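You operate a simulated robot arm through the tools that you are given. There is no shell and no other tool. Be economical: measure what you need, move in short steps, check, and stop when the job is done.

You are at the controls of a simulated two-armed robot. One attempt, no reset.

Task
Fetch the white jar from the top of the care cabinet and set it in the white pail there. Then take the teal sponge and leave it on top of the yellow mask. Then fetch the grey spindle from the top of the pattern table and stand it on top of the clear jar there. Then open the labels drawer, fetch the clean pad from the top of the green mat and set it in the inside of the labels drawer and shut the drawer again. Then open the nozzles drawer, take the blue nozzle on the filling bench and put it away in the inside of the nozzles drawer and shut the drawer again. The order counts. Set down upright: white jar, grey spindle.

It is judged by the outcome, as a careful person would: the job done as asked, and still so three seconds after it is handed in. It fails if anything else is knocked over, pushed out of place, dropped, spilled or broken.

Robot
Two 6-joint arms with two-finger parallel grippers on one trunk, on a base that drives. Base frame: it is fixed to the floor where the robot stands at the start and does not move with it; the origin is under the middle of the robot, x ahead of it, y to its left, z up; the surface under the hand at the start is at about z = 0.86. Units: m, degrees, N and s.
The left shoulder is at the start at [-0.059, 0.177, 0.859], the right one opposite. With the tool pointing down near the work surface each hand reaches from about 0.1 to 0.74 m from the robot's upright axis, wherever it stands, measured 20 degrees to its own side. Places, roughly: blue nozzle (4x4x3 cm) [-6.2, 0.6, 0.5]; clean pad (8x6x3 cm) [-4.7, 3.6, 0.8]; clear jar (7x7x12 cm) [-2.7, 3.4, 0.9]; grey spindle (6x6x20 cm) [-2.6, 3.3, 0.9]; inside of the labels drawer [-0.7, 3.5, 0.7]; inside of the nozzles drawer [0.1, 3.4, 0.9]; labels drawer [-0.7, 3.4, 0.7]; nozzles drawer [0.1, 3.3, 0.9]; teal sponge (8x6x6 cm) [0.3, 3.5, 1.1]; white jar (7x7x9 cm) [0.5, 0.2, 0.9]; white pail (20x20x20 cm) [0.4, 0, 0.9]; yellow mask (8x8x4 cm) [-0.8, 1.1, 0.8]. Payload 1.57 kg a hand.
The tool frame of a hand sits at the grasp point between the pads (the TCP): z along the fingers, y along the line on which they close. The tips reach 0.03 m beyond it. The gripper opens to 0.08 m. The fingers are 0.017 m wide and 0.012 m thick; the gripper's body (0.04 by 0.082 m) begins 0.08 m behind the TCP.
Orientation is that of the tool frame in the base frame, as [roll, pitch, yaw] about the fixed x, y, z axes, in that order (R = Rz(yaw) Ry(pitch) Rx(roll)). With the fingers straight down and closing along the base's y, the tool's x points along the base's -x, its y along +y and its z along -z.

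Tools
- The arms move only by the tool drive_tool. It takes "left_rows", "right_rows" or both (then of equal length, played together; a hand with none holds still); each is a list of rows, each an object of numbers (a shift or turn left out is 0, a gripper value left out holds the last): "x", "y", "z": the shift along the base's x, y, z in units of 150 mm (1.0 is 150 mm); "rx", "ry", "rz": the turn, a rotation vector about the base's x, y, z in units of 60 degrees (1.0 is 60 degrees); "jaw": the closure, from 0 (fully open) to 1 (shut). In form: [{"x": .., "y": .., "z": .., "rx": .., "ry": .., "rz": .., "jaw": ..}, ...]. A call has 1 to 20 rows; each row is the pose to reach, as a shift and turn from the pose commanded when the call began. A call with a number of a shift or a turn outside -1 to 1 is refused whole. Rows are played at 5 a second. More than 0.05 m and 8.6 degrees between two rows, or a gripper value outside its range, and nothing of the call is played. Where a pose cannot be reached the arm comes as near as it can. A force on the tool above 40 N (or 10 N above the force at the start of the call, whichever is more), or a blocked arm, ends the call early, and 0.2 s more pass. The fingers move at their own pace (about 0.072 m/s each) and stop on an object; they squeeze with about 41 N. The grip force told is the motor's: it shows also when the fingers shut on nothing. Time passes only in rows, and 0.2 s behind the last, so rows that repeat a pose let the fingers close. It gives the time, the measured TCP pose, the force on the tool (base axes), the opening and the grip force at its end, in the units of the frame above (readings bear some noise), with the torque about the TCP (base axes, N m) and any sound that the robot's microphone picked up.
- Cameras (640 x 400 px; columns grow to the right, rows downward): "scene" is now at [0.033, 0.0207, 1.5844]; the picture's right is [0.27, -0.96, 0.00], its down [-0.70, -0.20, -0.68] and it looks along [0.66, 0.19, -0.73] (base axes); focal length 296 px, centre (320, 200). "left" rides on the left gripper at [0.072, 0.007, -0.122] in its tool frame; the picture's right is [-0.09, 1.00, 0.00], its down [-0.84, -0.08, -0.54] and it looks along [-0.54, -0.05, 0.84] (tool axes); focal length 238 px, centre (320, 200). "right" rides on the right gripper at [0.072, -0.007, -0.122] in its tool frame; the picture's right is [0.09, 1.00, 0.00], its down [-0.84, 0.08, -0.54] and it looks along [-0.54, 0.05, 0.84] (tool axes); focal length 238 px, centre (320, 200). There is no depth. A picture from a camera that has moved, and an enlarged one, comes with that camera's place and axes in the base frame and with its lens.
- get_image(camera): a new picture of that camera. The clock stands still meanwhile.
- slide_trunk(by): slides the trunk up (or, below 0, down) by that many m; the arms and the scene camera ride with it, the base frame stays. It gives what a move gives, with no picture.
- drive_base(legs): drives the robot by 1 to 6 legs, each [ahead, left, turn to the left] in m, m and degrees, along the robot's own axes; the way and the turn of a leg run together, so that a leg with both is an arc; at most 1.5 m and 180 degrees a leg. The arms and the cameras ride along, it lands a little off, and it stops where it bumps. It gives what a move gives.
- turn_head(pan, tilt): turns the head with the scene camera to pan (to the left, within 143 degrees either way) and tilt (down, from -29 to 69), counted from straight ahead of the robot. It gives what a move gives.
- inspect(camera, box): a new picture of the part [left, top, right, bottom] of that camera's present view, enlarged. The clock stands still meanwhile.
- hand_in(): hands the job in; it is judged then, once.

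Go step by step. Nothing tells you exact positions but the pictures and the camera data: compare them with the known pose of the tool, close in by small moves and look again before you grip or let go. The budget is 207 turns and 202 pictures, counting those below and the enlarged ones. Unless the task says otherwise, let go and move clear before handing in, and close with one line.

The tools are called after "Request:" by a JSON object that holds its "fn" and its "kwargs". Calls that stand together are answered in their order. drive_tool: Moves the arms, as the interface text tells. Its arguments: {"type":"object","properties":{"left_rows":{"type":"array"},"right_rows":{"type":"array"}},"required":[]} The other tools are called the same way: slide_trunk (by) slides the trunk up or down; drive_base (legs) drives the base; turn_head (pan, tilt) turns the head that bears the scene camera; get_image (camera) takes a picture; inspect (camera, box) takes an enlarged picture of a part of a camera's view; hand_in () hands the job in.

At the start:

```text
t: 0.0
left_position: [0.4491, 0.2641, 1.3053]
left_ee_rot: [-179.9, 0.0, -179.9]
left_wrist_force: [0.1, 0.5, 0.1]
left_ft_torque: [0.01, 0.02, -0.02]
left_finger_gap: 0.0799
left_finger_force: 0.1
right_position: [0.3475, -0.0472, 1.3482]
right_ee_rot: [180.0, 0.0, 180.0]
right_wrist_force: [0.6, -0.5, -0.1]
right_ft_torque: [-0.01, 0.01, -0.02]
right_finger_gap: 0.0801
right_finger_force: 0.1
trunk travel left (down, up): [-0.3, 0.028]
robot x, y, heading: [-0.0017, -0.0001, 0.4]
head pan, tilt: [15.8, 47.1]
```

scene: 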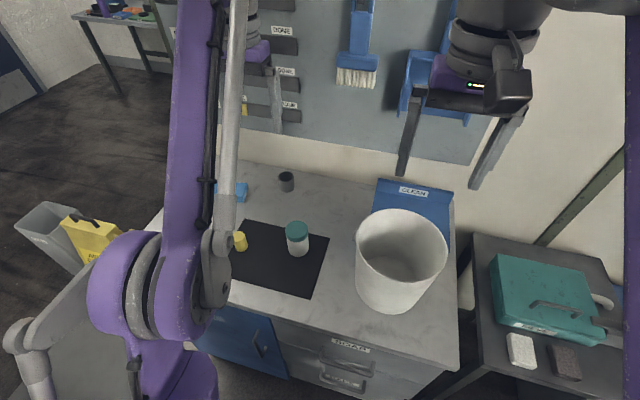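
right: 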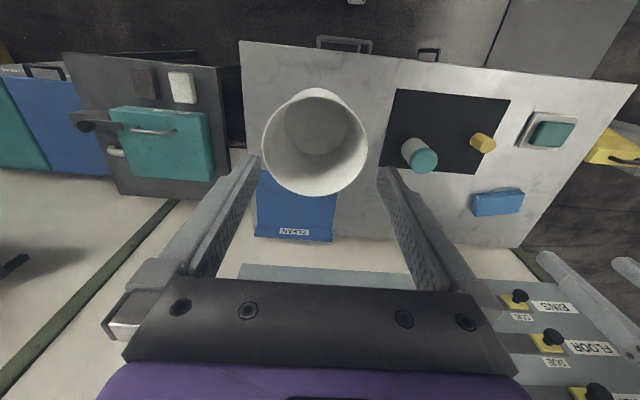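
left: 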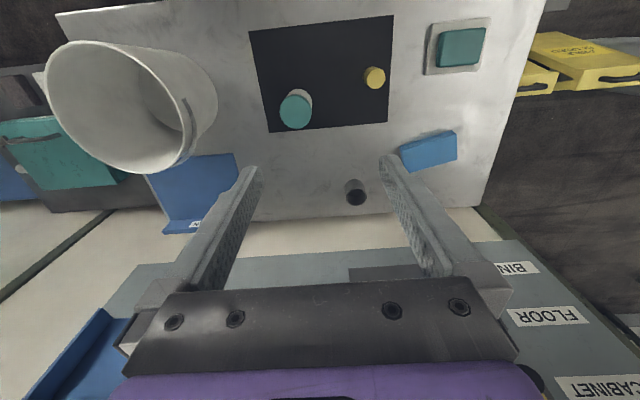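

I take the white jar (teal lid) to be at about (0.484, 0.217) and the pail at about (0.43, -0.05). I'll bring the left hand above the jar first, then look.

Request:
{"fn": "drive_tool", "kwargs": {"left_rows": [{"x": 0.1, "y": -0.1, "z": -0.25}, {"x": 0.2, "y": -0.2, "z": -0.5}, {"x": 0.23, "y": -0.31, "z": -0.75}, {"x": 0.23, "y": -0.31, "z": -1.0}, {"x": 0.23, "y": -0.31, "z": -1.0}]}}

Request:
{"fn": "get_image", "kwargs": {"camera": "left"}}

Request:
{"fn": "get_image", "kwargs": {"camera": "scene"}}

```text
t: 1.2
left_position: [0.4853, 0.2177, 1.1546]
left_ee_rot: [-180.0, 0.0, 179.9]
left_wrist_force: [0.1, -0.7, 0.1]
left_ft_torque: [0.03, 0.02, 0.0]
left_finger_gap: 0.0799
left_finger_force: 0.1
right_position: [0.3472, -0.0454, 1.3472]
right_ee_rot: [179.9, 0.0, -179.9]
right_wrist_force: [0.1, 0.4, 0.2]
right_ft_torque: [-0.04, 0.01, 0.0]
right_finger_gap: 0.0802
right_finger_force: 0.1
trunk travel left (down, up): [-0.3, 0.028]
robot x, y, heading: [0.0001, 0.0006, -0.2]
head pan, tilt: [15.8, 47.1]
```

```text
198 pictures are left
camera left: at [0.4136, 0.2243, 1.2769], right [0.09, 1.0, 0.0], down [0.84, -0.08, 0.54], along [0.54, -0.05, -0.84], focal length 238 px, centre (320, 200)
```

left: 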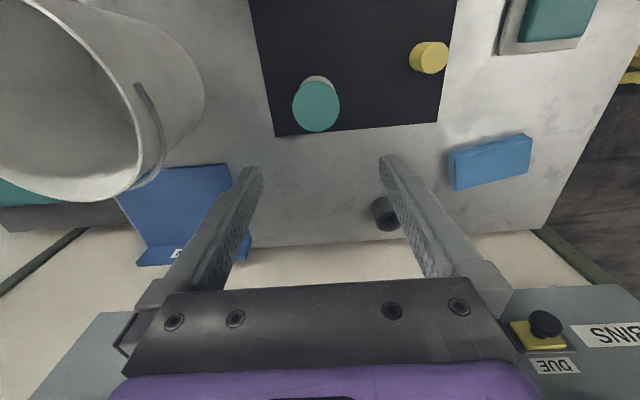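

```text
197 pictures are left
camera scene: at [0.033, 0.0206, 1.5844], right [0.27, -0.96, 0.0], down [-0.7, -0.2, -0.68], along [0.66, 0.19, -0.73], focal length 296 px, centre (320, 200)
```

scene: 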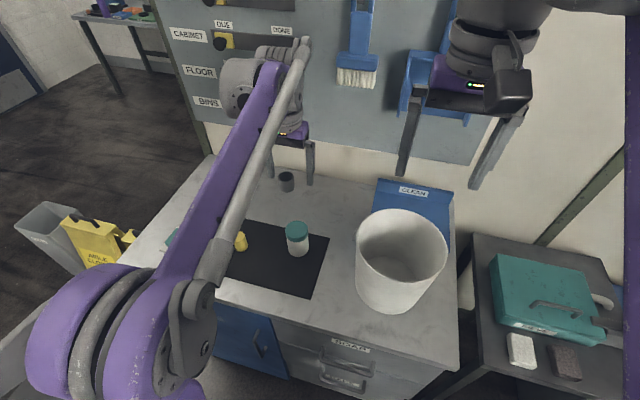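

The lid now sits at about (0.479, 0.213). I'll go lower to just above it and look again.

Request:
{"fn": "drive_tool", "kwargs": {"left_rows": [{"x": -0.03, "y": -0.03, "z": -0.3}, {"x": -0.03, "y": -0.03, "z": -0.6}, {"x": -0.03, "y": -0.03, "z": -0.85}, {"x": -0.03, "y": -0.03, "z": -0.85}]}}

Request:
{"fn": "get_image", "kwargs": {"camera": "left"}}

Request:
{"fn": "inspect", "kwargs": {"camera": "scene", "box": [200, 120, 460, 320]}}

```text
t: 2.2
left_position: [0.4821, 0.2119, 1.0293]
left_ee_rot: [-180.0, 0.0, -180.0]
left_wrist_force: [-0.4, -0.4, -0.6]
left_ft_torque: [0.02, 0.0, 0.0]
left_finger_gap: 0.0797
left_finger_force: 0.1
right_position: [0.3464, -0.0459, 1.3478]
right_ee_rot: [180.0, 0.0, 179.9]
right_wrist_force: [-0.2, -0.6, 0.2]
right_ft_torque: [-0.02, -0.01, -0.01]
right_finger_gap: 0.08
right_finger_force: 0.0
trunk travel left (down, up): [-0.3, 0.028]
robot x, y, heading: [0.0023, -0.0039, 0.0]
head pan, tilt: [15.8, 47.1]
```

```text
196 pictures are left
camera left: at [0.4104, 0.2192, 1.1511], right [0.09, 1.0, 0.0], down [0.84, -0.08, 0.54], along [0.54, -0.05, -0.84], focal length 238 px, centre (320, 200)
```

left: 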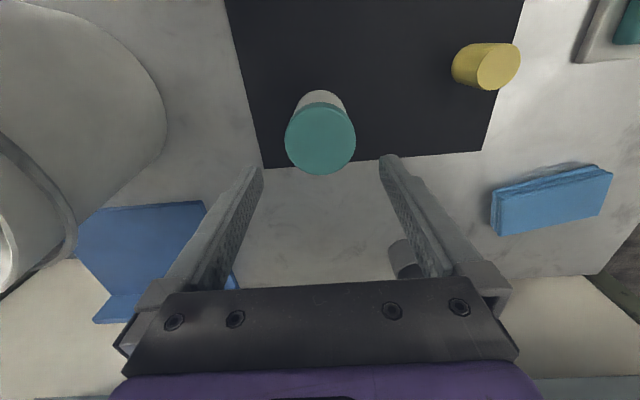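

```text
2.00 times, centred on (330, 220) of scene
camera zoom: at [0.0328, 0.0206, 1.5844], right [0.27, -0.96, 0.0], down [-0.7, -0.2, -0.68], along [0.66, 0.19, -0.73], focal length 592 px, centre (300, 160)
```

zoom: 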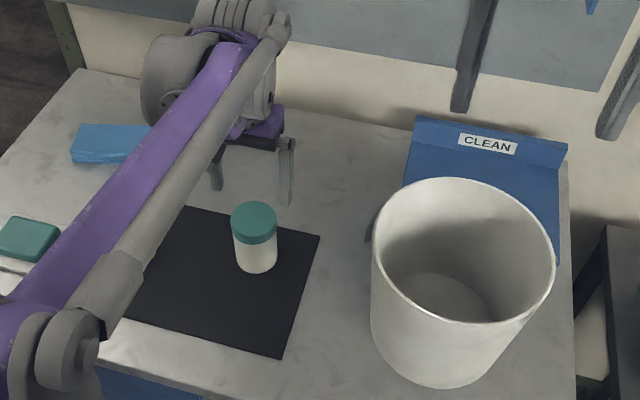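

Lid centre is at about (0.478, 0.213, 0.946). I'll lower over it and close.

Request:
{"fn": "drive_tool", "kwargs": {"left_rows": [{"x": -0.025, "y": 0.005, "z": -0.2}, {"x": -0.025, "y": 0.005, "z": -0.4}, {"x": -0.025, "y": 0.005, "z": -0.6}, {"x": -0.025, "y": 0.005, "z": -0.72}, {"x": -0.025, "y": 0.005, "z": -0.72}, {"x": -0.025, "y": 0.005, "z": -0.72, "jaw": 1}, {"x": -0.025, "y": 0.005, "z": -0.72, "jaw": 1}, {"x": -0.025, "y": 0.005, "z": -0.72, "jaw": 1}, {"x": -0.025, "y": 0.005, "z": -0.72, "jaw": 1}]}}

Request:
{"fn": "get_image", "kwargs": {"camera": "left"}}

```text
t: 4.2
left_position: [0.4751, 0.2112, 0.9196]
left_ee_rot: [-180.0, 0.0, 179.9]
left_wrist_force: [0.0, 0.5, -0.1]
left_ft_torque: [0.04, 0.05, -0.01]
left_finger_gap: 0.0607
left_finger_force: 40.8
right_position: [0.3473, -0.0461, 1.3484]
right_ee_rot: [180.0, 0.0, 180.0]
right_wrist_force: [0.2, 0.0, 0.5]
right_ft_torque: [-0.01, -0.02, 0.02]
right_finger_gap: 0.0799
right_finger_force: 0.1
trunk travel left (down, up): [-0.3, 0.028]
robot x, y, heading: [-0.0003, -0.0005, -0.1]
head pan, tilt: [15.8, 47.1]
```

```text
194 pictures are left
camera left: at [0.4044, 0.2186, 1.0427], right [0.09, 1.0, 0.0], down [0.84, -0.08, 0.54], along [0.54, -0.05, -0.84], focal length 238 px, centre (320, 200)
```

left: 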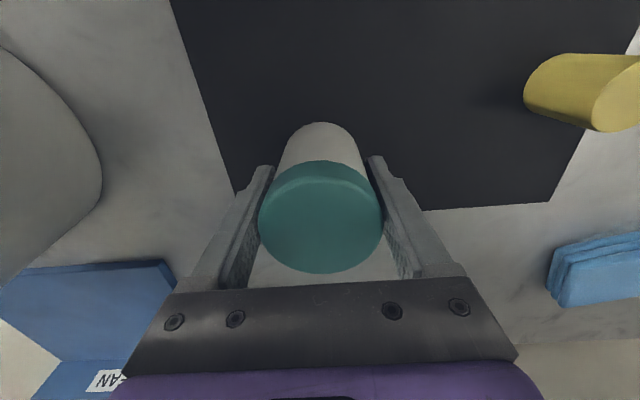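

The jar is gripped (gap 0.061). I'll lift it straight up while the right hand moves away from above the pail.

Request:
{"fn": "drive_tool", "kwargs": {"left_rows": [{"z": 0.15}, {"z": 0.4}, {"z": 0.7}, {"z": 1.0}], "right_rows": [{"y": -0.25}, {"y": -0.5}, {"y": -0.75}, {"y": -1.0}]}}

Request:
{"fn": "drive_tool", "kwargs": {"left_rows": [{"z": 0.3}, {"z": 0.6}, {"z": 0.85}, {"z": 0.95}, {"z": 0.95}], "right_rows": [{"y": -0.25, "x": -0.2}, {"y": -0.5, "x": -0.4}, {"y": -0.75, "x": -0.6}, {"y": -1.0, "x": -0.6}, {"y": -1.0, "x": -0.6}]}}

Request:
{"fn": "get_image", "kwargs": {"camera": "scene"}}

Request:
{"fn": "get_image", "kwargs": {"camera": "left"}}

```text
t: 5.2
left_position: [0.4772, 0.2099, 1.0702]
left_ee_rot: [-179.9, 0.0, 179.9]
left_wrist_force: [-0.5, -0.6, -0.2]
left_ft_torque: [0.02, -0.02, -0.02]
left_finger_gap: 0.0
left_finger_force: 21.0
right_position: [0.3486, -0.197, 1.3473]
right_ee_rot: [179.9, 0.0, 180.0]
right_wrist_force: [1.9, 0.0, 0.1]
right_ft_torque: [0.03, -0.01, 0.02]
right_finger_gap: 0.0798
right_finger_force: 0.2
trunk travel left (down, up): [-0.3, 0.028]
robot x, y, heading: [0.0004, 0.0001, 0.2]
head pan, tilt: [15.8, 47.1]
```

```text
t: 6.4
left_position: [0.4765, 0.2133, 1.212]
left_ee_rot: [180.0, 0.0, 180.0]
left_wrist_force: [-1.0, 0.1, 0.2]
left_ft_torque: [0.01, -0.01, 0.0]
left_finger_gap: 0.0
left_finger_force: 21.3
right_position: [0.2554, -0.3451, 1.3468]
right_ee_rot: [180.0, -0.1, -179.9]
right_wrist_force: [-0.1, 0.1, 0.3]
right_ft_torque: [-0.05, 0.0, -0.02]
right_finger_gap: 0.0799
right_finger_force: 0.1
trunk travel left (down, up): [-0.3, 0.028]
robot x, y, heading: [-0.0006, -0.0021, 0.0]
head pan, tilt: [15.8, 47.1]
```

```text
193 pictures are left
camera scene: at [0.0326, 0.0217, 1.5844], right [0.27, -0.96, 0.0], down [-0.7, -0.2, -0.68], along [0.66, 0.18, -0.73], focal length 296 px, centre (320, 200)
```

scene: 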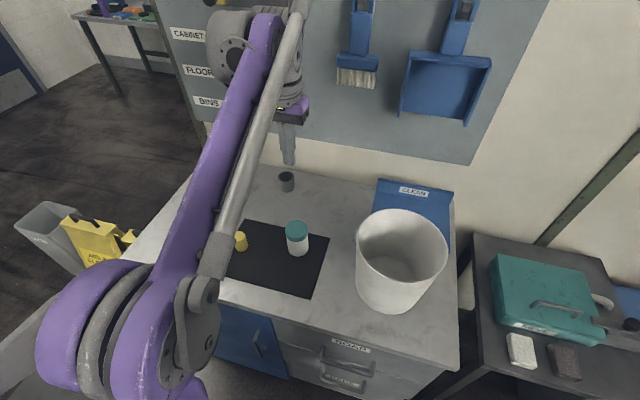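

```text
192 pictures are left
camera left: at [0.4049, 0.2209, 1.3344], right [0.09, 1.0, 0.0], down [0.84, -0.08, 0.54], along [0.54, -0.05, -0.84], focal length 238 px, centre (320, 200)
```

left: 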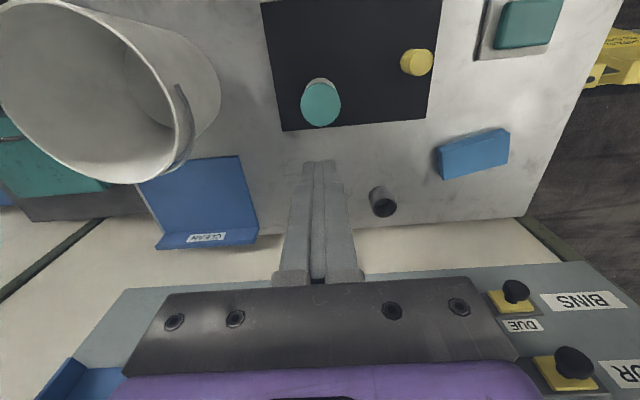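

The jar slipped out of the grip and is still standing in place, at about (0.478, 0.214). I'll regrip lower and lift slowly in steps.

Request:
{"fn": "drive_tool", "kwargs": {"left_rows": [{"jaw": 0}, {"z": -0.2, "jaw": 0}, {"z": -0.5, "x": 0.01}, {"z": -0.8, "x": 0.01}, {"z": -1.0, "x": 0.01}, {"z": -1.0, "x": 0.01}]}}

Request:
{"fn": "drive_tool", "kwargs": {"left_rows": [{"z": -0.2}, {"z": -0.4}, {"z": -0.6}, {"z": -0.8}, {"z": -1.0}, {"z": -1.0}]}}

Request:
{"fn": "get_image", "kwargs": {"camera": "left"}}

```text
t: 7.8
left_position: [0.4782, 0.2135, 1.0619]
left_ee_rot: [179.9, 0.0, -180.0]
left_wrist_force: [0.1, -0.8, -0.6]
left_ft_torque: [0.04, 0.0, -0.03]
left_finger_gap: 0.0799
left_finger_force: 0.0
right_position: [0.2563, -0.3455, 1.3464]
right_ee_rot: [180.0, 0.0, 179.9]
right_wrist_force: [0.0, 0.1, 0.9]
right_ft_torque: [-0.03, 0.0, 0.0]
right_finger_gap: 0.08
right_finger_force: 0.0
trunk travel left (down, up): [-0.3, 0.028]
robot x, y, heading: [0.0025, -0.0021, 0.1]
head pan, tilt: [15.8, 47.1]
```

```text
t: 9.2
left_position: [0.4774, 0.2129, 0.9124]
left_ee_rot: [180.0, 0.0, -180.0]
left_wrist_force: [0.6, 0.0, 0.5]
left_ft_torque: [0.01, -0.02, -0.01]
left_finger_gap: 0.0798
left_finger_force: 0.0
right_position: [0.255, -0.3451, 1.3462]
right_ee_rot: [179.9, 0.0, 180.0]
right_wrist_force: [0.3, 0.1, -0.6]
right_ft_torque: [0.03, -0.02, -0.03]
right_finger_gap: 0.0801
right_finger_force: 0.1
trunk travel left (down, up): [-0.3, 0.028]
robot x, y, heading: [-0.0012, 0.0025, -0.1]
head pan, tilt: [15.8, 47.1]
```

```text
191 pictures are left
camera left: at [0.4049, 0.2207, 1.0352], right [0.09, 1.0, 0.0], down [0.84, -0.08, 0.54], along [0.54, -0.05, -0.84], focal length 238 px, centre (320, 200)
```

left: 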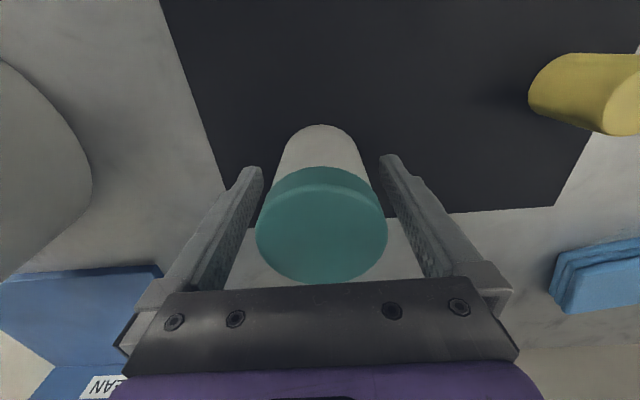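

The jar is centred between the pads. I'll lower a little, close, wait, and lift 2 cm gently.

Request:
{"fn": "drive_tool", "kwargs": {"left_rows": [{"z": -0.06}, {"z": -0.06, "jaw": 1}, {"z": -0.06, "jaw": 1}, {"z": -0.06, "jaw": 1}, {"z": -0.06, "jaw": 1}, {"z": -0.06, "jaw": 1}, {"z": -0.04, "jaw": 1}, {"z": 0.0, "jaw": 1}, {"z": 0.06, "jaw": 1}, {"z": 0.1, "jaw": 1}]}}

Request:
{"fn": "get_image", "kwargs": {"camera": "left"}}

```text
t: 11.4
left_position: [0.478, 0.2133, 0.927]
left_ee_rot: [180.0, 0.0, -179.9]
left_wrist_force: [0.4, 0.2, -2.5]
left_ft_torque: [0.0, 0.01, 0.01]
left_finger_gap: 0.0606
left_finger_force: 40.7
right_position: [0.2567, -0.3462, 1.3459]
right_ee_rot: [-180.0, 0.1, -179.9]
right_wrist_force: [0.9, -0.6, 0.0]
right_ft_torque: [0.0, 0.0, 0.02]
right_finger_gap: 0.0799
right_finger_force: 0.0
trunk travel left (down, up): [-0.3, 0.028]
robot x, y, heading: [-0.0001, 0.0008, -0.0]
head pan, tilt: [15.8, 47.1]
```

```text
190 pictures are left
camera left: at [0.4056, 0.2209, 1.0492], right [0.09, 1.0, 0.0], down [0.84, -0.08, 0.54], along [0.54, -0.05, -0.84], focal length 238 px, centre (320, 200)
```

left: 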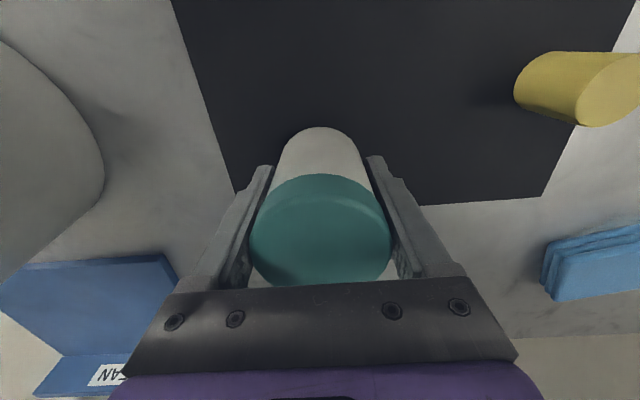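

It holds now (about 2.5 N weight). I'll lift gently.

Request:
{"fn": "drive_tool", "kwargs": {"left_rows": [{"z": 0.05}, {"z": 0.15}, {"z": 0.27}, {"z": 0.4}, {"z": 0.53}, {"z": 0.66}, {"z": 0.79}, {"z": 0.9}, {"z": 0.97}, {"z": 1.0}]}}

Request:
{"fn": "drive_tool", "kwargs": {"left_rows": [{"z": 0.05}, {"z": 0.15}, {"z": 0.27}, {"z": 0.4}, {"z": 0.53}, {"z": 0.66}, {"z": 0.76}, {"z": 0.8}, {"z": 0.8}]}}

Request:
{"fn": "get_image", "kwargs": {"camera": "left"}}

```text
t: 13.6
left_position: [0.4774, 0.2138, 1.0773]
left_ee_rot: [179.9, -0.1, -180.0]
left_wrist_force: [1.3, 0.1, -2.5]
left_ft_torque: [0.02, 0.02, -0.01]
left_finger_gap: 0.0603
left_finger_force: 41.5
right_position: [0.2556, -0.346, 1.3458]
right_ee_rot: [-180.0, 0.0, 179.9]
right_wrist_force: [0.6, 0.3, 0.0]
right_ft_torque: [-0.05, -0.02, 0.02]
right_finger_gap: 0.0799
right_finger_force: 0.0
trunk travel left (down, up): [-0.3, 0.028]
robot x, y, heading: [-0.0017, 0.002, -0.0]
head pan, tilt: [15.8, 47.1]
```

```text
t: 15.6
left_position: [0.4779, 0.2128, 1.1968]
left_ee_rot: [-180.0, 0.0, -180.0]
left_wrist_force: [-0.1, -0.5, -3.0]
left_ft_torque: [-0.01, 0.01, 0.03]
left_finger_gap: 0.0604
left_finger_force: 41.2
right_position: [0.2555, -0.3451, 1.3458]
right_ee_rot: [179.9, 0.1, -180.0]
right_wrist_force: [-0.5, -0.2, 0.6]
right_ft_torque: [-0.01, -0.05, 0.01]
right_finger_gap: 0.0802
right_finger_force: 0.0
trunk travel left (down, up): [-0.3, 0.028]
robot x, y, heading: [0.0023, -0.0008, -0.1]
head pan, tilt: [15.8, 47.1]
```

```text
189 pictures are left
camera left: at [0.4052, 0.2201, 1.3193], right [0.09, 1.0, 0.0], down [0.84, -0.08, 0.54], along [0.54, -0.05, -0.84], focal length 238 px, centre (320, 200)
```

left: 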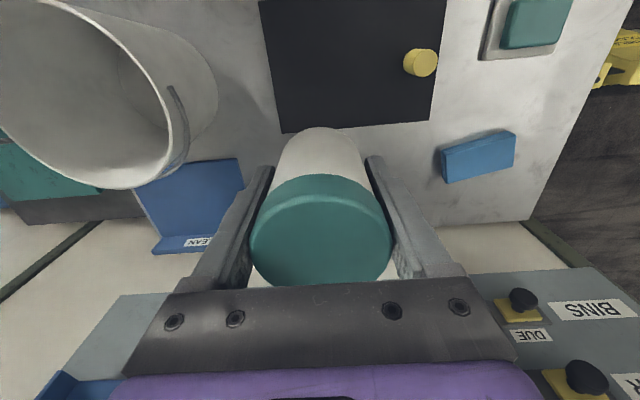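

Holding firmly, bottom of the jar at about 1.15, above the rim. Now I move sideways toward the pail.

Request:
{"fn": "drive_tool", "kwargs": {"left_rows": [{"y": -0.1}, {"y": -0.25}, {"y": -0.4}, {"y": -0.55}, {"y": -0.7}, {"y": -0.85, "x": -0.08}, {"y": -0.95, "x": -0.12}, {"y": -1.0, "x": -0.15}]}}

Request:
{"fn": "drive_tool", "kwargs": {"left_rows": [{"y": -0.1}, {"y": -0.25}, {"y": -0.4}, {"y": -0.55}, {"y": -0.65}, {"y": -0.7}, {"y": -0.7}]}}

Request:
{"fn": "get_image", "kwargs": {"camera": "left"}}

Request:
{"fn": "get_image", "kwargs": {"camera": "scene"}}

```text
t: 17.4
left_position: [0.4567, 0.0615, 1.197]
left_ee_rot: [179.9, -0.1, -179.9]
left_wrist_force: [0.1, 0.1, -3.1]
left_ft_torque: [0.04, 0.0, 0.0]
left_finger_gap: 0.0604
left_finger_force: 41.0
right_position: [0.2558, -0.3458, 1.3459]
right_ee_rot: [180.0, 0.1, -180.0]
right_wrist_force: [-0.9, 0.6, -0.3]
right_ft_torque: [-0.02, 0.03, -0.01]
right_finger_gap: 0.08
right_finger_force: 0.0
trunk travel left (down, up): [-0.3, 0.028]
robot x, y, heading: [0.0009, -0.0015, -0.1]
head pan, tilt: [15.8, 47.1]
```

```text
t: 19.0
left_position: [0.4551, -0.0433, 1.1976]
left_ee_rot: [180.0, 0.0, -180.0]
left_wrist_force: [0.2, 0.0, -2.4]
left_ft_torque: [0.01, 0.0, -0.06]
left_finger_gap: 0.0607
left_finger_force: 40.7
right_position: [0.2561, -0.3464, 1.3461]
right_ee_rot: [180.0, 0.0, -179.9]
right_wrist_force: [0.2, -0.5, 0.4]
right_ft_torque: [0.01, 0.02, 0.0]
right_finger_gap: 0.0804
right_finger_force: 0.1
trunk travel left (down, up): [-0.3, 0.028]
robot x, y, heading: [-0.0006, 0.0008, 0.1]
head pan, tilt: [15.8, 47.1]
```

```text
188 pictures are left
camera left: at [0.3823, -0.0354, 1.3195], right [0.09, 1.0, 0.0], down [0.84, -0.08, 0.54], along [0.54, -0.05, -0.84], focal length 238 px, centre (320, 200)
```

left: 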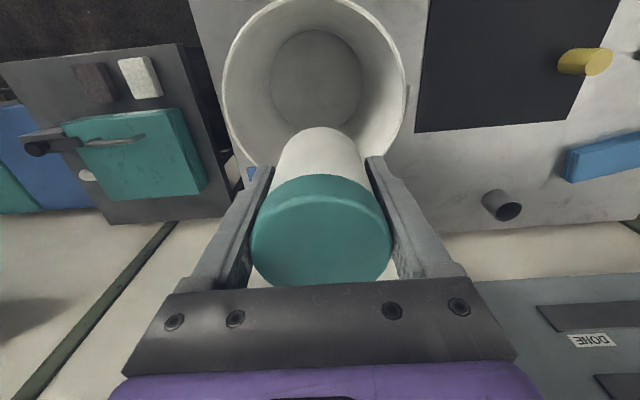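

```text
187 pictures are left
camera scene: at [0.0331, 0.0208, 1.5844], right [0.27, -0.96, 0.0], down [-0.7, -0.2, -0.68], along [0.66, 0.19, -0.73], focal length 296 px, centre (320, 200)
```

scene: 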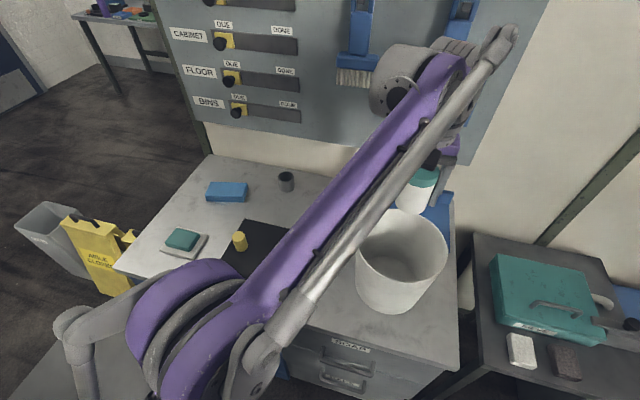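

The pail's centre comes out at about (0.426, -0.044), inner floor radius about 0.077. I'll shift slightly and lower the jar into it.

Request:
{"fn": "drive_tool", "kwargs": {"left_rows": [{"x": -0.065, "z": -0.1}, {"x": -0.065, "z": -0.25}, {"x": -0.065, "z": -0.4}, {"x": -0.065, "z": -0.55}, {"x": -0.065, "z": -0.7}, {"x": -0.065, "z": -0.85}, {"x": -0.065, "z": -1.0}, {"x": -0.065, "z": -1.0}]}}

Request:
{"fn": "get_image", "kwargs": {"camera": "scene"}}

Request:
{"fn": "get_image", "kwargs": {"camera": "left"}}

```text
t: 20.8
left_position: [0.4449, -0.0438, 1.0479]
left_ee_rot: [180.0, 0.0, 179.9]
left_wrist_force: [0.4, 0.4, -1.8]
left_ft_torque: [0.01, 0.01, -0.03]
left_finger_gap: 0.0606
left_finger_force: 41.3
right_position: [0.256, -0.3453, 1.3461]
right_ee_rot: [-180.0, 0.1, 180.0]
right_wrist_force: [-0.6, -0.7, -0.2]
right_ft_torque: [0.03, 0.01, -0.01]
right_finger_gap: 0.08
right_finger_force: 0.2
trunk travel left (down, up): [-0.3, 0.028]
robot x, y, heading: [0.0017, 0.0025, 0.1]
head pan, tilt: [15.8, 47.1]
```

```text
186 pictures are left
camera scene: at [0.0331, 0.0208, 1.5844], right [0.27, -0.96, 0.0], down [-0.7, -0.2, -0.68], along [0.66, 0.19, -0.73], focal length 296 px, centre (320, 200)
```

scene: 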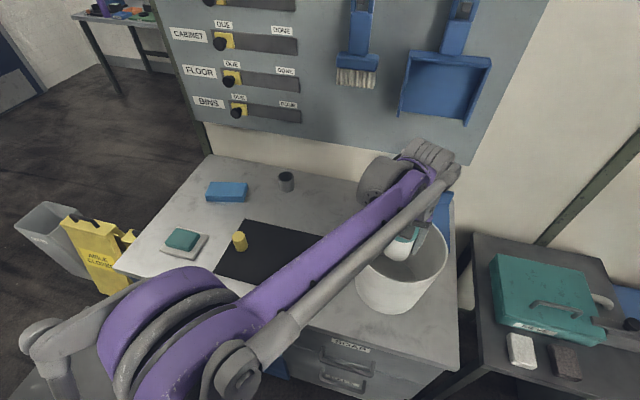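

```text
185 pictures are left
camera left: at [0.3723, -0.0369, 1.1703], right [0.09, 1.0, 0.0], down [0.84, -0.08, 0.54], along [0.54, -0.05, -0.84], focal length 238 px, centre (320, 200)
```

left: 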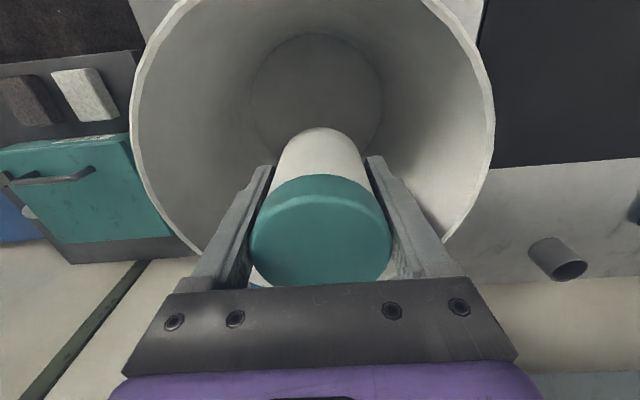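

The forearm seems to clear the rim by a few cm. I'll lower further in small slow steps and check.

Request:
{"fn": "drive_tool", "kwargs": {"left_rows": [{"z": -0.1}, {"z": -0.2}, {"z": -0.3}, {"z": -0.4}, {"z": -0.5}, {"z": -0.6}, {"z": -0.6}]}}

Request:
{"fn": "get_image", "kwargs": {"camera": "scene"}}

Request:
{"fn": "get_image", "kwargs": {"camera": "left"}}

```text
t: 22.4
left_position: [0.4449, -0.0434, 0.9562]
left_ee_rot: [180.0, 0.0, -180.0]
left_wrist_force: [-0.6, 0.2, -2.3]
left_ft_torque: [-0.05, 0.0, 0.02]
left_finger_gap: 0.0606
left_finger_force: 41.3
right_position: [0.2568, -0.3459, 1.3457]
right_ee_rot: [-180.0, 0.0, 180.0]
right_wrist_force: [0.7, -0.3, 0.4]
right_ft_torque: [0.0, -0.04, 0.0]
right_finger_gap: 0.0802
right_finger_force: 0.0
trunk travel left (down, up): [-0.3, 0.028]
robot x, y, heading: [-0.0011, 0.0005, -0.2]
head pan, tilt: [15.8, 47.1]
```

```text
184 pictures are left
camera scene: at [0.0331, 0.0208, 1.5844], right [0.27, -0.96, 0.0], down [-0.7, -0.2, -0.68], along [0.66, 0.19, -0.73], focal length 296 px, centre (320, 200)
```

scene: 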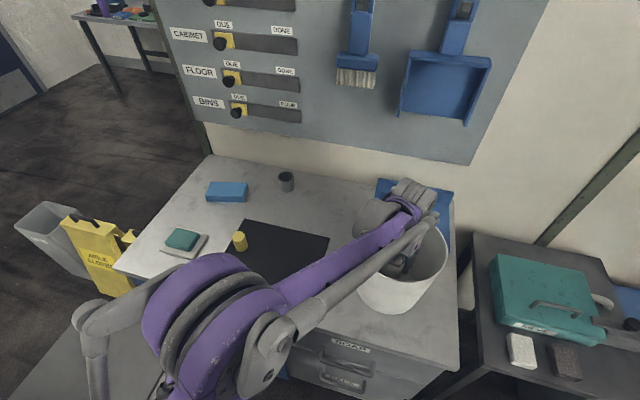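

```text
183 pictures are left
camera left: at [0.3733, -0.0361, 1.0795], right [0.09, 1.0, 0.0], down [0.84, -0.08, 0.54], along [0.54, -0.05, -0.84], focal length 238 px, centre (320, 200)
```

left: 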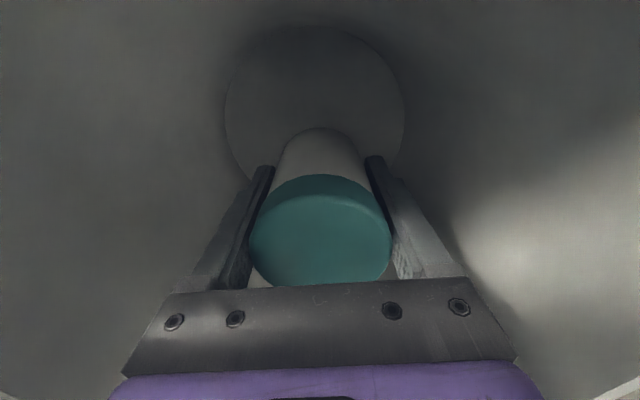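

Clear so far. I'll go down the last few centimetres slowly, watching the force.

Request:
{"fn": "drive_tool", "kwargs": {"left_rows": [{"z": -0.06}, {"z": -0.12}, {"z": -0.17}, {"z": -0.21}, {"z": -0.24}, {"z": -0.26}, {"z": -0.26}]}}

Request:
{"fn": "inspect", "kwargs": {"camera": "scene", "box": [300, 160, 480, 320]}}

```text
t: 24.0
left_position: [0.4456, -0.0435, 0.9182]
left_ee_rot: [180.0, 0.0, -179.9]
left_wrist_force: [-0.6, 0.6, -2.2]
left_ft_torque: [0.03, -0.01, 0.02]
left_finger_gap: 0.0607
left_finger_force: 40.9
right_position: [0.2561, -0.3461, 1.3458]
right_ee_rot: [-179.9, 0.0, 180.0]
right_wrist_force: [0.0, -0.4, -0.8]
right_ft_torque: [-0.02, 0.01, -0.03]
right_finger_gap: 0.0802
right_finger_force: 0.1
trunk travel left (down, up): [-0.3, 0.028]
robot x, y, heading: [-0.0009, -0.0019, -0.3]
head pan, tilt: [15.8, 47.1]
```

```text
2.50 times, centred on (390, 240) of scene
camera zoom: at [0.0332, 0.0207, 1.5844], right [0.27, -0.96, 0.0], down [-0.7, -0.2, -0.68], along [0.66, 0.19, -0.73], focal length 740 px, centre (145, 100)
```

zoom: 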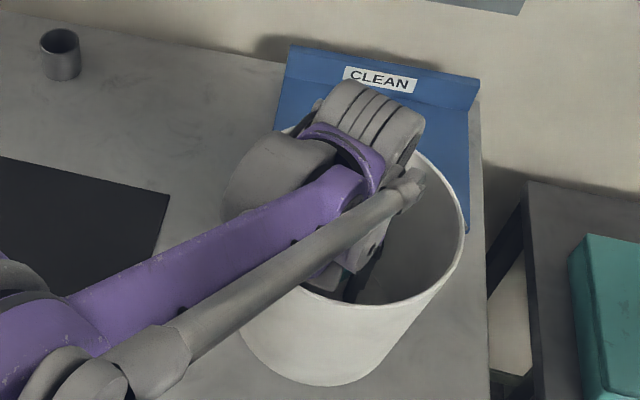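

Still free of contact. I'll feel for the floor in 2 mm steps.

Request:
{"fn": "drive_tool", "kwargs": {"left_rows": [{"z": -0.015}, {"z": -0.03}, {"z": -0.045}, {"z": -0.06}, {"z": -0.06}]}}

```text
t: 25.2
left_position: [0.4462, -0.0431, 0.9092]
left_ee_rot: [179.9, 0.0, 179.9]
left_wrist_force: [0.0, 0.6, -2.7]
left_ft_torque: [-0.01, 0.02, -0.01]
left_finger_gap: 0.0605
left_finger_force: 41.2
right_position: [0.2558, -0.3458, 1.3478]
right_ee_rot: [-180.0, 0.0, -180.0]
right_wrist_force: [0.0, -0.1, -0.5]
right_ft_torque: [-0.01, 0.02, 0.0]
right_finger_gap: 0.0801
right_finger_force: 0.0
trunk travel left (down, up): [-0.3, 0.028]
robot x, y, heading: [-0.0013, -0.0017, -0.1]
head pan, tilt: [15.8, 47.1]
```

Request:
{"fn": "drive_tool", "kwargs": {"left_rows": [{"z": -0.01}, {"z": -0.02}, {"z": -0.03}, {"z": -0.03}]}}

Request:
{"fn": "get_image", "kwargs": {"camera": "left"}}

```text
t: 26.2
left_position: [0.4464, -0.043, 0.9067]
left_ee_rot: [180.0, 0.1, 179.9]
left_wrist_force: [6.0, -0.5, 20.5]
left_ft_torque: [-0.02, 1.05, 0.06]
left_finger_gap: 0.0604
left_finger_force: 41.5
right_position: [0.2556, -0.3465, 1.3466]
right_ee_rot: [179.9, 0.1, 180.0]
right_wrist_force: [-0.3, 0.2, 0.0]
right_ft_torque: [0.01, 0.02, 0.01]
right_finger_gap: 0.0799
right_finger_force: 0.1
trunk travel left (down, up): [-0.3, 0.028]
robot x, y, heading: [-0.0019, 0.0015, 0.1]
head pan, tilt: [15.8, 47.1]
```

```text
181 pictures are left
camera left: at [0.3738, -0.0355, 1.0282], right [0.09, 1.0, 0.0], down [0.84, -0.08, 0.54], along [0.54, -0.05, -0.84], focal length 238 px, centre (320, 200)
```

left: 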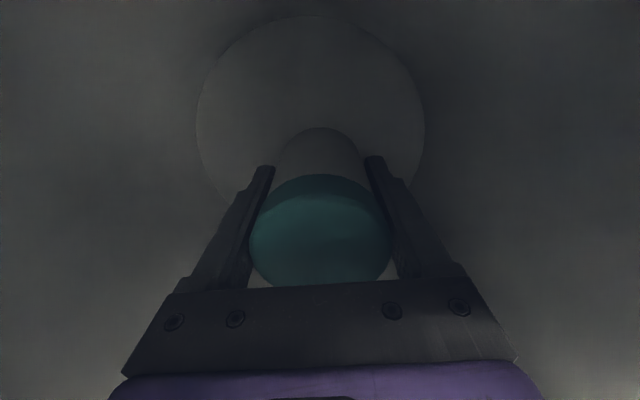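

I felt contact with some torque, perhaps the camera housing brushing the pail's near wall. I'll lift 4 mm, shift 1 cm ahead and feel again.

Request:
{"fn": "drive_tool", "kwargs": {"left_rows": [{"z": 0.03}, {"z": 0.03, "x": 0.03}, {"z": 0.03, "x": 0.06}, {"z": 0.03, "x": 0.06}]}}

Request:
{"fn": "drive_tool", "kwargs": {"left_rows": [{"z": -0.015}, {"z": -0.025}, {"z": -0.035}, {"z": -0.035}]}}

Request:
{"fn": "inspect", "kwargs": {"camera": "scene", "box": [300, 160, 480, 320]}}

```text
t: 27.2
left_position: [0.4545, -0.0415, 0.9096]
left_ee_rot: [-179.9, 0.0, -179.9]
left_wrist_force: [0.2, -0.5, -2.1]
left_ft_torque: [-0.02, 0.02, -0.05]
left_finger_gap: 0.0604
left_finger_force: 41.4
right_position: [0.2558, -0.345, 1.3466]
right_ee_rot: [-179.9, 0.0, 179.9]
right_wrist_force: [0.5, -0.2, -0.1]
right_ft_torque: [-0.01, 0.02, 0.01]
right_finger_gap: 0.0798
right_finger_force: 0.0
trunk travel left (down, up): [-0.3, 0.028]
robot x, y, heading: [0.0004, 0.0028, -0.1]
head pan, tilt: [15.8, 47.1]
```

```text
t: 28.2
left_position: [0.4539, -0.0437, 0.9065]
left_ee_rot: [-179.9, 0.2, 180.0]
left_wrist_force: [7.0, 1.4, 34.3]
left_ft_torque: [-0.05, 0.13, -0.09]
left_finger_gap: 0.0608
left_finger_force: 41.0
right_position: [0.2547, -0.3445, 1.3463]
right_ee_rot: [179.9, 0.1, -180.0]
right_wrist_force: [0.5, 0.8, 0.7]
right_ft_torque: [-0.02, 0.03, -0.01]
right_finger_gap: 0.0801
right_finger_force: 0.1
trunk travel left (down, up): [-0.3, 0.028]
robot x, y, heading: [-0.0029, 0.0007, -0.1]
head pan, tilt: [15.8, 47.1]
```

```text
2.50 times, centred on (390, 240) of scene
camera zoom: at [0.0313, 0.0212, 1.5848], right [0.27, -0.96, 0.0], down [-0.7, -0.2, -0.68], along [0.66, 0.18, -0.73], focal length 740 px, centre (145, 100)
```

zoom: 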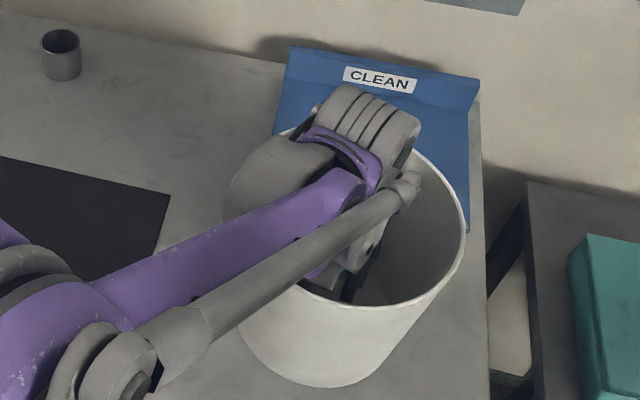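

It's resting on the pail floor now. I'll ease the load, open, and rise straight up.

Request:
{"fn": "drive_tool", "kwargs": {"left_rows": [{"z": 0.008}, {"z": 0.012}, {"z": 0.012, "jaw": 0}, {"z": 0.012, "jaw": 0}, {"z": 0.012, "jaw": 0}, {"z": 0.1, "jaw": 0}, {"z": 0.2, "jaw": 0}, {"z": 0.35}, {"z": 0.5}, {"z": 0.65}, {"z": 0.8}, {"z": 1.0}]}}

Request:
{"fn": "get_image", "kwargs": {"camera": "left"}}

```text
t: 30.8
left_position: [0.4537, -0.0413, 1.0543]
left_ee_rot: [180.0, 0.0, -180.0]
left_wrist_force: [0.5, 0.0, 0.0]
left_ft_torque: [0.02, 0.0, -0.01]
left_finger_gap: 0.0797
left_finger_force: 0.1
right_position: [0.2548, -0.3461, 1.3471]
right_ee_rot: [-180.0, 0.0, -180.0]
right_wrist_force: [0.2, 0.7, -0.5]
right_ft_torque: [-0.02, -0.01, 0.01]
right_finger_gap: 0.0801
right_finger_force: 0.1
trunk travel left (down, up): [-0.3, 0.028]
robot x, y, heading: [-0.001, -0.0033, 0.1]
head pan, tilt: [15.8, 47.1]
```

```text
179 pictures are left
camera left: at [0.3818, -0.0347, 1.1773], right [0.09, 1.0, 0.0], down [0.84, -0.08, 0.54], along [0.54, -0.05, -0.84], focal length 238 px, centre (320, 200)
```

left: 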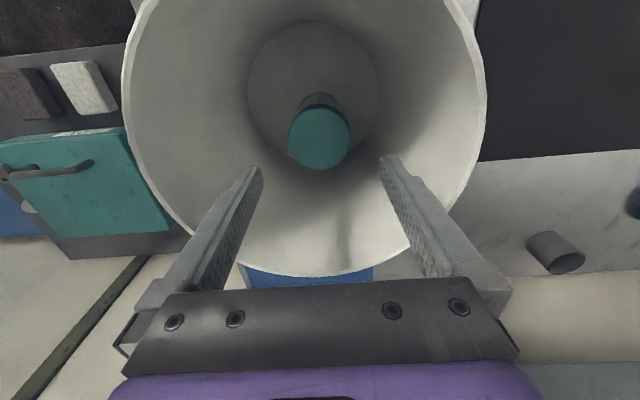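

The jar stands in the pail. Now I raise and draw in the hand, and look left toward the next stations.

Request:
{"fn": "drive_tool", "kwargs": {"left_rows": [{"z": 0.3}, {"z": 0.6}, {"z": 0.9}, {"z": 1.0}, {"z": 1.0, "y": 0.3, "x": -0.3}, {"z": 1.0, "y": 0.6, "x": -0.6}, {"z": 1.0, "y": 0.85, "x": -0.85}, {"z": 1.0, "y": 1.0, "x": -1.0}]}}

Request:
{"fn": "drive_tool", "kwargs": {"left_rows": [{"y": 0.3, "z": 0.1}, {"y": 0.6, "z": 0.2}, {"y": 0.8, "z": 0.3}, {"y": 0.8, "z": 0.3}]}}

Request:
{"fn": "turn_head", "kwargs": {"pan": 90, "tilt": 25}}

Request:
{"fn": "get_image", "kwargs": {"camera": "scene"}}

Request:
{"fn": "turn_head", "kwargs": {"pan": 140, "tilt": 25}}

Request:
{"fn": "get_image", "kwargs": {"camera": "scene"}}

```text
refused: row 5 steps farther than a row can; nothing moved
```

```text
t: 31.8
left_position: [0.4559, 0.0787, 1.0991]
left_ee_rot: [180.0, -0.1, 180.0]
left_wrist_force: [0.1, 0.1, 0.2]
left_ft_torque: [-0.05, -0.02, -0.01]
left_finger_gap: 0.0797
left_finger_force: 0.2
right_position: [0.2555, -0.3464, 1.3457]
right_ee_rot: [180.0, 0.1, -179.9]
right_wrist_force: [-0.2, -1.4, -0.3]
right_ft_torque: [-0.02, 0.01, 0.0]
right_finger_gap: 0.0801
right_finger_force: 0.1
trunk travel left (down, up): [-0.3, 0.028]
robot x, y, heading: [-0.003, 0.0019, 0.3]
head pan, tilt: [15.8, 47.1]
```

```text
t: 33.3
left_position: [0.4563, 0.0791, 1.0998]
left_ee_rot: [180.0, 0.0, 180.0]
left_wrist_force: [0.3, -0.4, -0.3]
left_ft_torque: [-0.01, 0.0, -0.02]
left_finger_gap: 0.0801
left_finger_force: 0.1
right_position: [0.2558, -0.3441, 1.3455]
right_ee_rot: [180.0, 0.1, -180.0]
right_wrist_force: [-0.6, 0.0, -0.3]
right_ft_torque: [-0.01, -0.02, 0.03]
right_finger_gap: 0.0799
right_finger_force: 0.1
trunk travel left (down, up): [-0.3, 0.028]
robot x, y, heading: [0.0039, 0.0009, -0.4]
head pan, tilt: [90.0, 25.0]
```

```text
178 pictures are left
camera scene: at [-0.0436, 0.0912, 1.6179], right [1.0, 0.0, 0.0], down [0.0, -0.42, -0.91], along [0.0, 0.91, -0.42], focal length 296 px, centre (320, 200)
```

scene: 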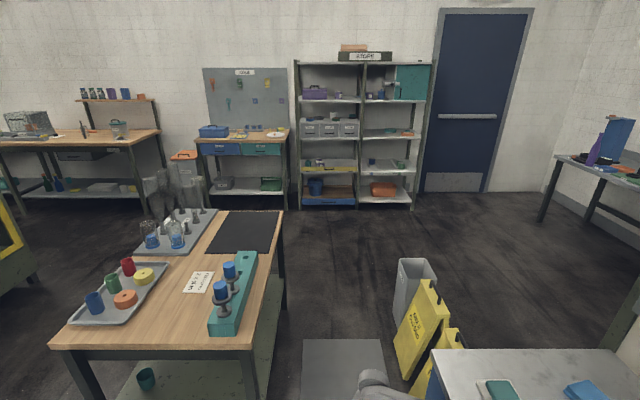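

```text
t: 34.4
left_position: [0.4567, 0.078, 1.1007]
left_ee_rot: [180.0, 0.1, 180.0]
left_wrist_force: [0.0, 0.2, -0.7]
left_ft_torque: [0.01, 0.0, 0.0]
left_finger_gap: 0.0799
left_finger_force: 0.0
right_position: [0.2563, -0.3454, 1.3456]
right_ee_rot: [180.0, 0.1, -179.9]
right_wrist_force: [-0.3, -0.1, 0.2]
right_ft_torque: [0.01, -0.02, 0.02]
right_finger_gap: 0.0799
right_finger_force: 0.0
trunk travel left (down, up): [-0.3, 0.028]
robot x, y, heading: [-0.0043, 0.0041, -0.0]
head pan, tilt: [140.0, 25.0]
```

```text
177 pictures are left
camera scene: at [-0.1142, 0.0584, 1.6179], right [0.64, 0.77, 0.0], down [0.32, -0.27, -0.91], along [-0.69, 0.58, -0.42], focal length 296 px, centre (320, 200)
```

scene: 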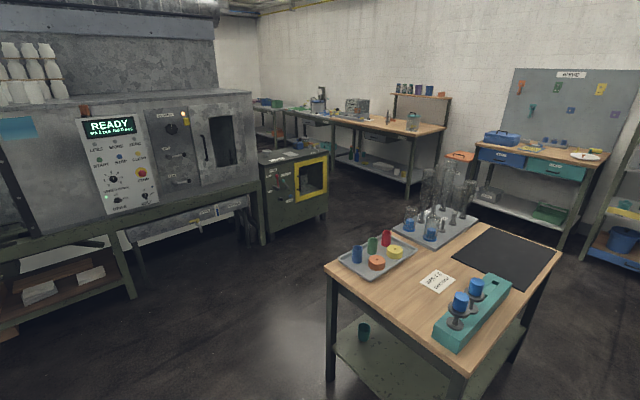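

My first move was refused and the second swept the hand sideways quite low, so I must check the pail before anything else.

Request:
{"fn": "turn_head", "kwargs": {"pan": 15.8, "tilt": 47.1}}

Request:
{"fn": "get_image", "kwargs": {"camera": "scene"}}

Request:
{"fn": "get_image", "kwargs": {"camera": "left"}}

```text
t: 36.5
left_position: [0.4567, 0.0773, 1.1012]
left_ee_rot: [180.0, -0.1, -180.0]
left_wrist_force: [0.4, 0.1, -0.2]
left_ft_torque: [0.02, -0.02, -0.02]
left_finger_gap: 0.0802
left_finger_force: 0.2
right_position: [0.2561, -0.3454, 1.3458]
right_ee_rot: [179.9, 0.0, 180.0]
right_wrist_force: [0.4, -0.4, -0.4]
right_ft_torque: [0.02, 0.02, 0.01]
right_finger_gap: 0.0799
right_finger_force: 0.0
trunk travel left (down, up): [-0.3, 0.028]
robot x, y, heading: [-0.001, -0.0019, 0.3]
head pan, tilt: [15.8, 47.1]
```

```text
176 pictures are left
camera scene: at [0.033, 0.0208, 1.5844], right [0.27, -0.96, 0.0], down [-0.7, -0.2, -0.68], along [0.66, 0.19, -0.73], focal length 296 px, centre (320, 200)
```

scene: 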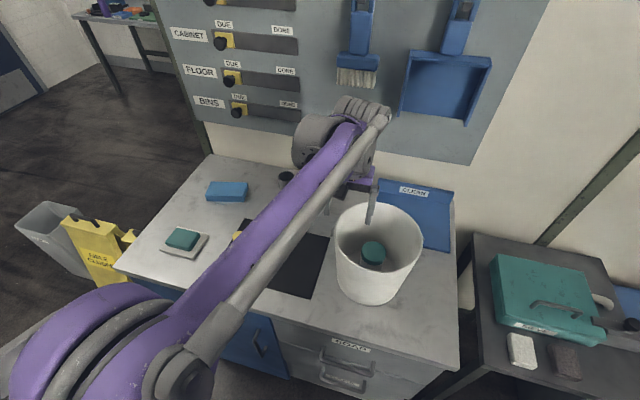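

```text
175 pictures are left
camera left: at [0.3841, 0.0851, 1.2223], right [0.09, 1.0, 0.0], down [0.84, -0.08, 0.54], along [0.54, -0.05, -0.84], focal length 238 px, centre (320, 200)
```

left: 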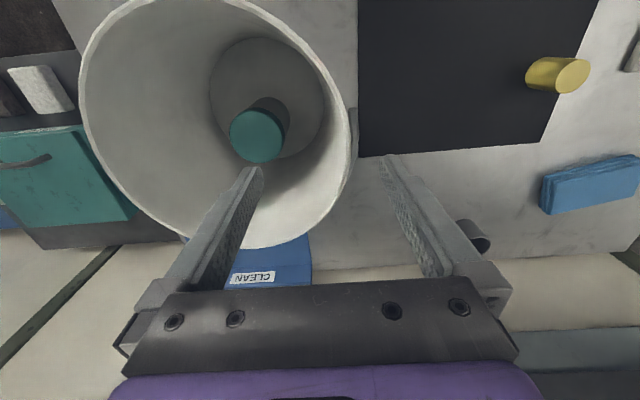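

My sweep dragged the pail about 5 cm to the left (now centred at about (0.436, 0.008); it was at (0.426, -0.044)); the jar still stands in it. I'll grip its left wall at the rim and slide it back.

Request:
{"fn": "drive_tool", "kwargs": {"left_rows": [{"z": 0.1}, {"z": 0.2}, {"z": 0.2, "x": -0.13, "y": 0.15}, {"z": 0.2, "x": -0.13, "y": 0.15}]}}

Request:
{"fn": "get_image", "kwargs": {"camera": "left"}}

Request:
{"fn": "inspect", "kwargs": {"camera": "scene", "box": [300, 160, 480, 320]}}

```text
t: 37.5
left_position: [0.4353, 0.1, 1.1288]
left_ee_rot: [180.0, 0.0, -180.0]
left_wrist_force: [-0.4, 0.5, 0.1]
left_ft_torque: [0.01, 0.01, 0.03]
left_finger_gap: 0.08
left_finger_force: 0.0
right_position: [0.2566, -0.3459, 1.3463]
right_ee_rot: [-179.9, 0.1, 180.0]
right_wrist_force: [0.6, 0.3, 1.3]
right_ft_torque: [0.01, -0.02, -0.03]
right_finger_gap: 0.08
right_finger_force: 0.0
trunk travel left (down, up): [-0.3, 0.028]
robot x, y, heading: [0.0028, 0.0014, 0.1]
head pan, tilt: [15.8, 47.1]
```

```text
174 pictures are left
camera left: at [0.3632, 0.1069, 1.2502], right [0.09, 1.0, 0.0], down [0.84, -0.08, 0.54], along [0.54, -0.05, -0.84], focal length 238 px, centre (320, 200)
```

left: 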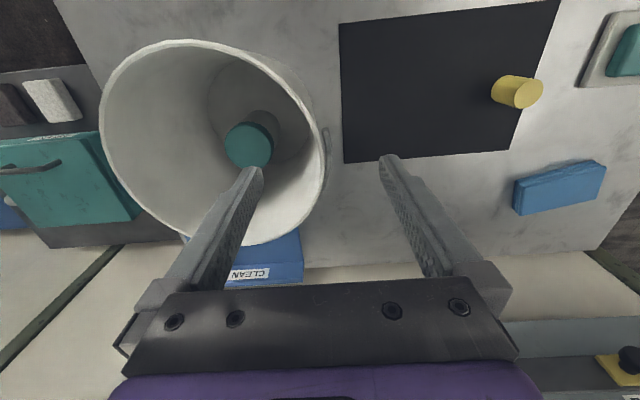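

```text
2.50 times, centred on (390, 240) of scene
camera zoom: at [0.0337, 0.0202, 1.5844], right [0.27, -0.96, 0.0], down [-0.71, -0.2, -0.68], along [0.65, 0.19, -0.73], focal length 740 px, centre (145, 100)
```

zoom: 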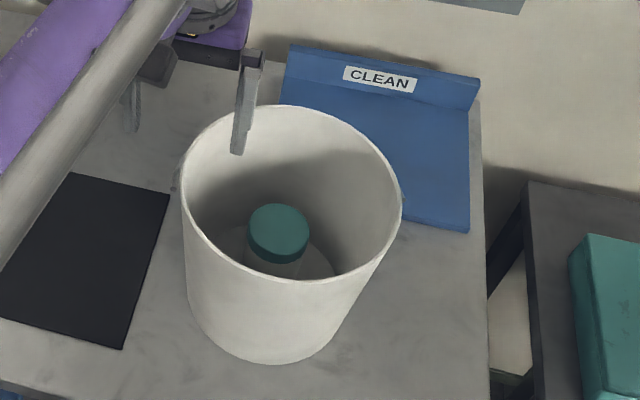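

Comparing pictures, the pail shifted by about (+0.007, +0.047). I'll straddle its left wall, grip, and check.

Request:
{"fn": "drive_tool", "kwargs": {"left_rows": [{"z": -0.12, "y": 0.01}, {"z": -0.25, "y": 0.01}, {"z": -0.4, "y": 0.01}, {"z": -0.48, "y": 0.01}, {"z": -0.48, "y": 0.01}]}}

Request:
{"fn": "get_image", "kwargs": {"camera": "left"}}

```text
t: 38.7
left_position: [0.4343, 0.1012, 1.0557]
left_ee_rot: [-180.0, 0.0, -180.0]
left_wrist_force: [-0.6, 0.0, 0.0]
left_ft_torque: [-0.02, 0.01, 0.02]
left_finger_gap: 0.08
left_finger_force: 0.1
right_position: [0.2551, -0.3463, 1.3463]
right_ee_rot: [-180.0, 0.1, 180.0]
right_wrist_force: [-0.7, -0.1, 0.9]
right_ft_torque: [0.01, 0.01, 0.03]
right_finger_gap: 0.0803
right_finger_force: 0.1
trunk travel left (down, up): [-0.3, 0.028]
robot x, y, heading: [0.0035, 0.0001, -0.2]
head pan, tilt: [15.8, 47.1]
```

```text
172 pictures are left
camera left: at [0.3627, 0.1078, 1.1782], right [0.09, 1.0, 0.0], down [0.84, -0.08, 0.54], along [0.54, -0.05, -0.84], focal length 238 px, centre (320, 200)
```

left: 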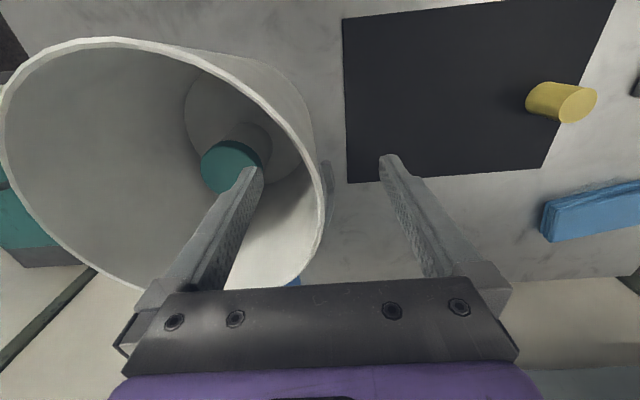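

The wall is centred between the fingers; close and slide back by (-0.007, -0.047).

Request:
{"fn": "drive_tool", "kwargs": {"left_rows": [{"jaw": 0.5}, {"jaw": 0.8}, {"jaw": 1}, {"jaw": 1}, {"jaw": 1}]}}

Request:
{"fn": "inspect", "kwargs": {"camera": "scene", "box": [300, 160, 480, 320]}}

```text
t: 39.9
left_position: [0.434, 0.1001, 1.0561]
left_ee_rot: [180.0, 0.0, -179.9]
left_wrist_force: [-0.6, -1.4, 0.6]
left_ft_torque: [-0.7, 0.0, -0.17]
left_finger_gap: 0.0058
left_finger_force: 26.3
right_position: [0.2561, -0.3453, 1.3453]
right_ee_rot: [-180.0, -0.1, 179.9]
right_wrist_force: [0.2, 0.3, -1.2]
right_ft_torque: [-0.01, -0.02, 0.0]
right_finger_gap: 0.0798
right_finger_force: 0.0
trunk travel left (down, up): [-0.3, 0.028]
robot x, y, heading: [-0.0015, -0.0002, -0.1]
head pan, tilt: [15.8, 47.1]
```

```text
2.50 times, centred on (390, 240) of scene
camera zoom: at [0.0328, 0.0207, 1.5844], right [0.27, -0.96, 0.0], down [-0.7, -0.2, -0.68], along [0.66, 0.19, -0.73], focal length 740 px, centre (145, 100)
```

zoom: 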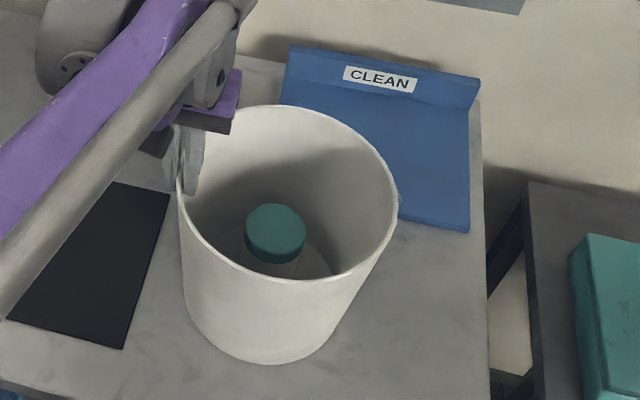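

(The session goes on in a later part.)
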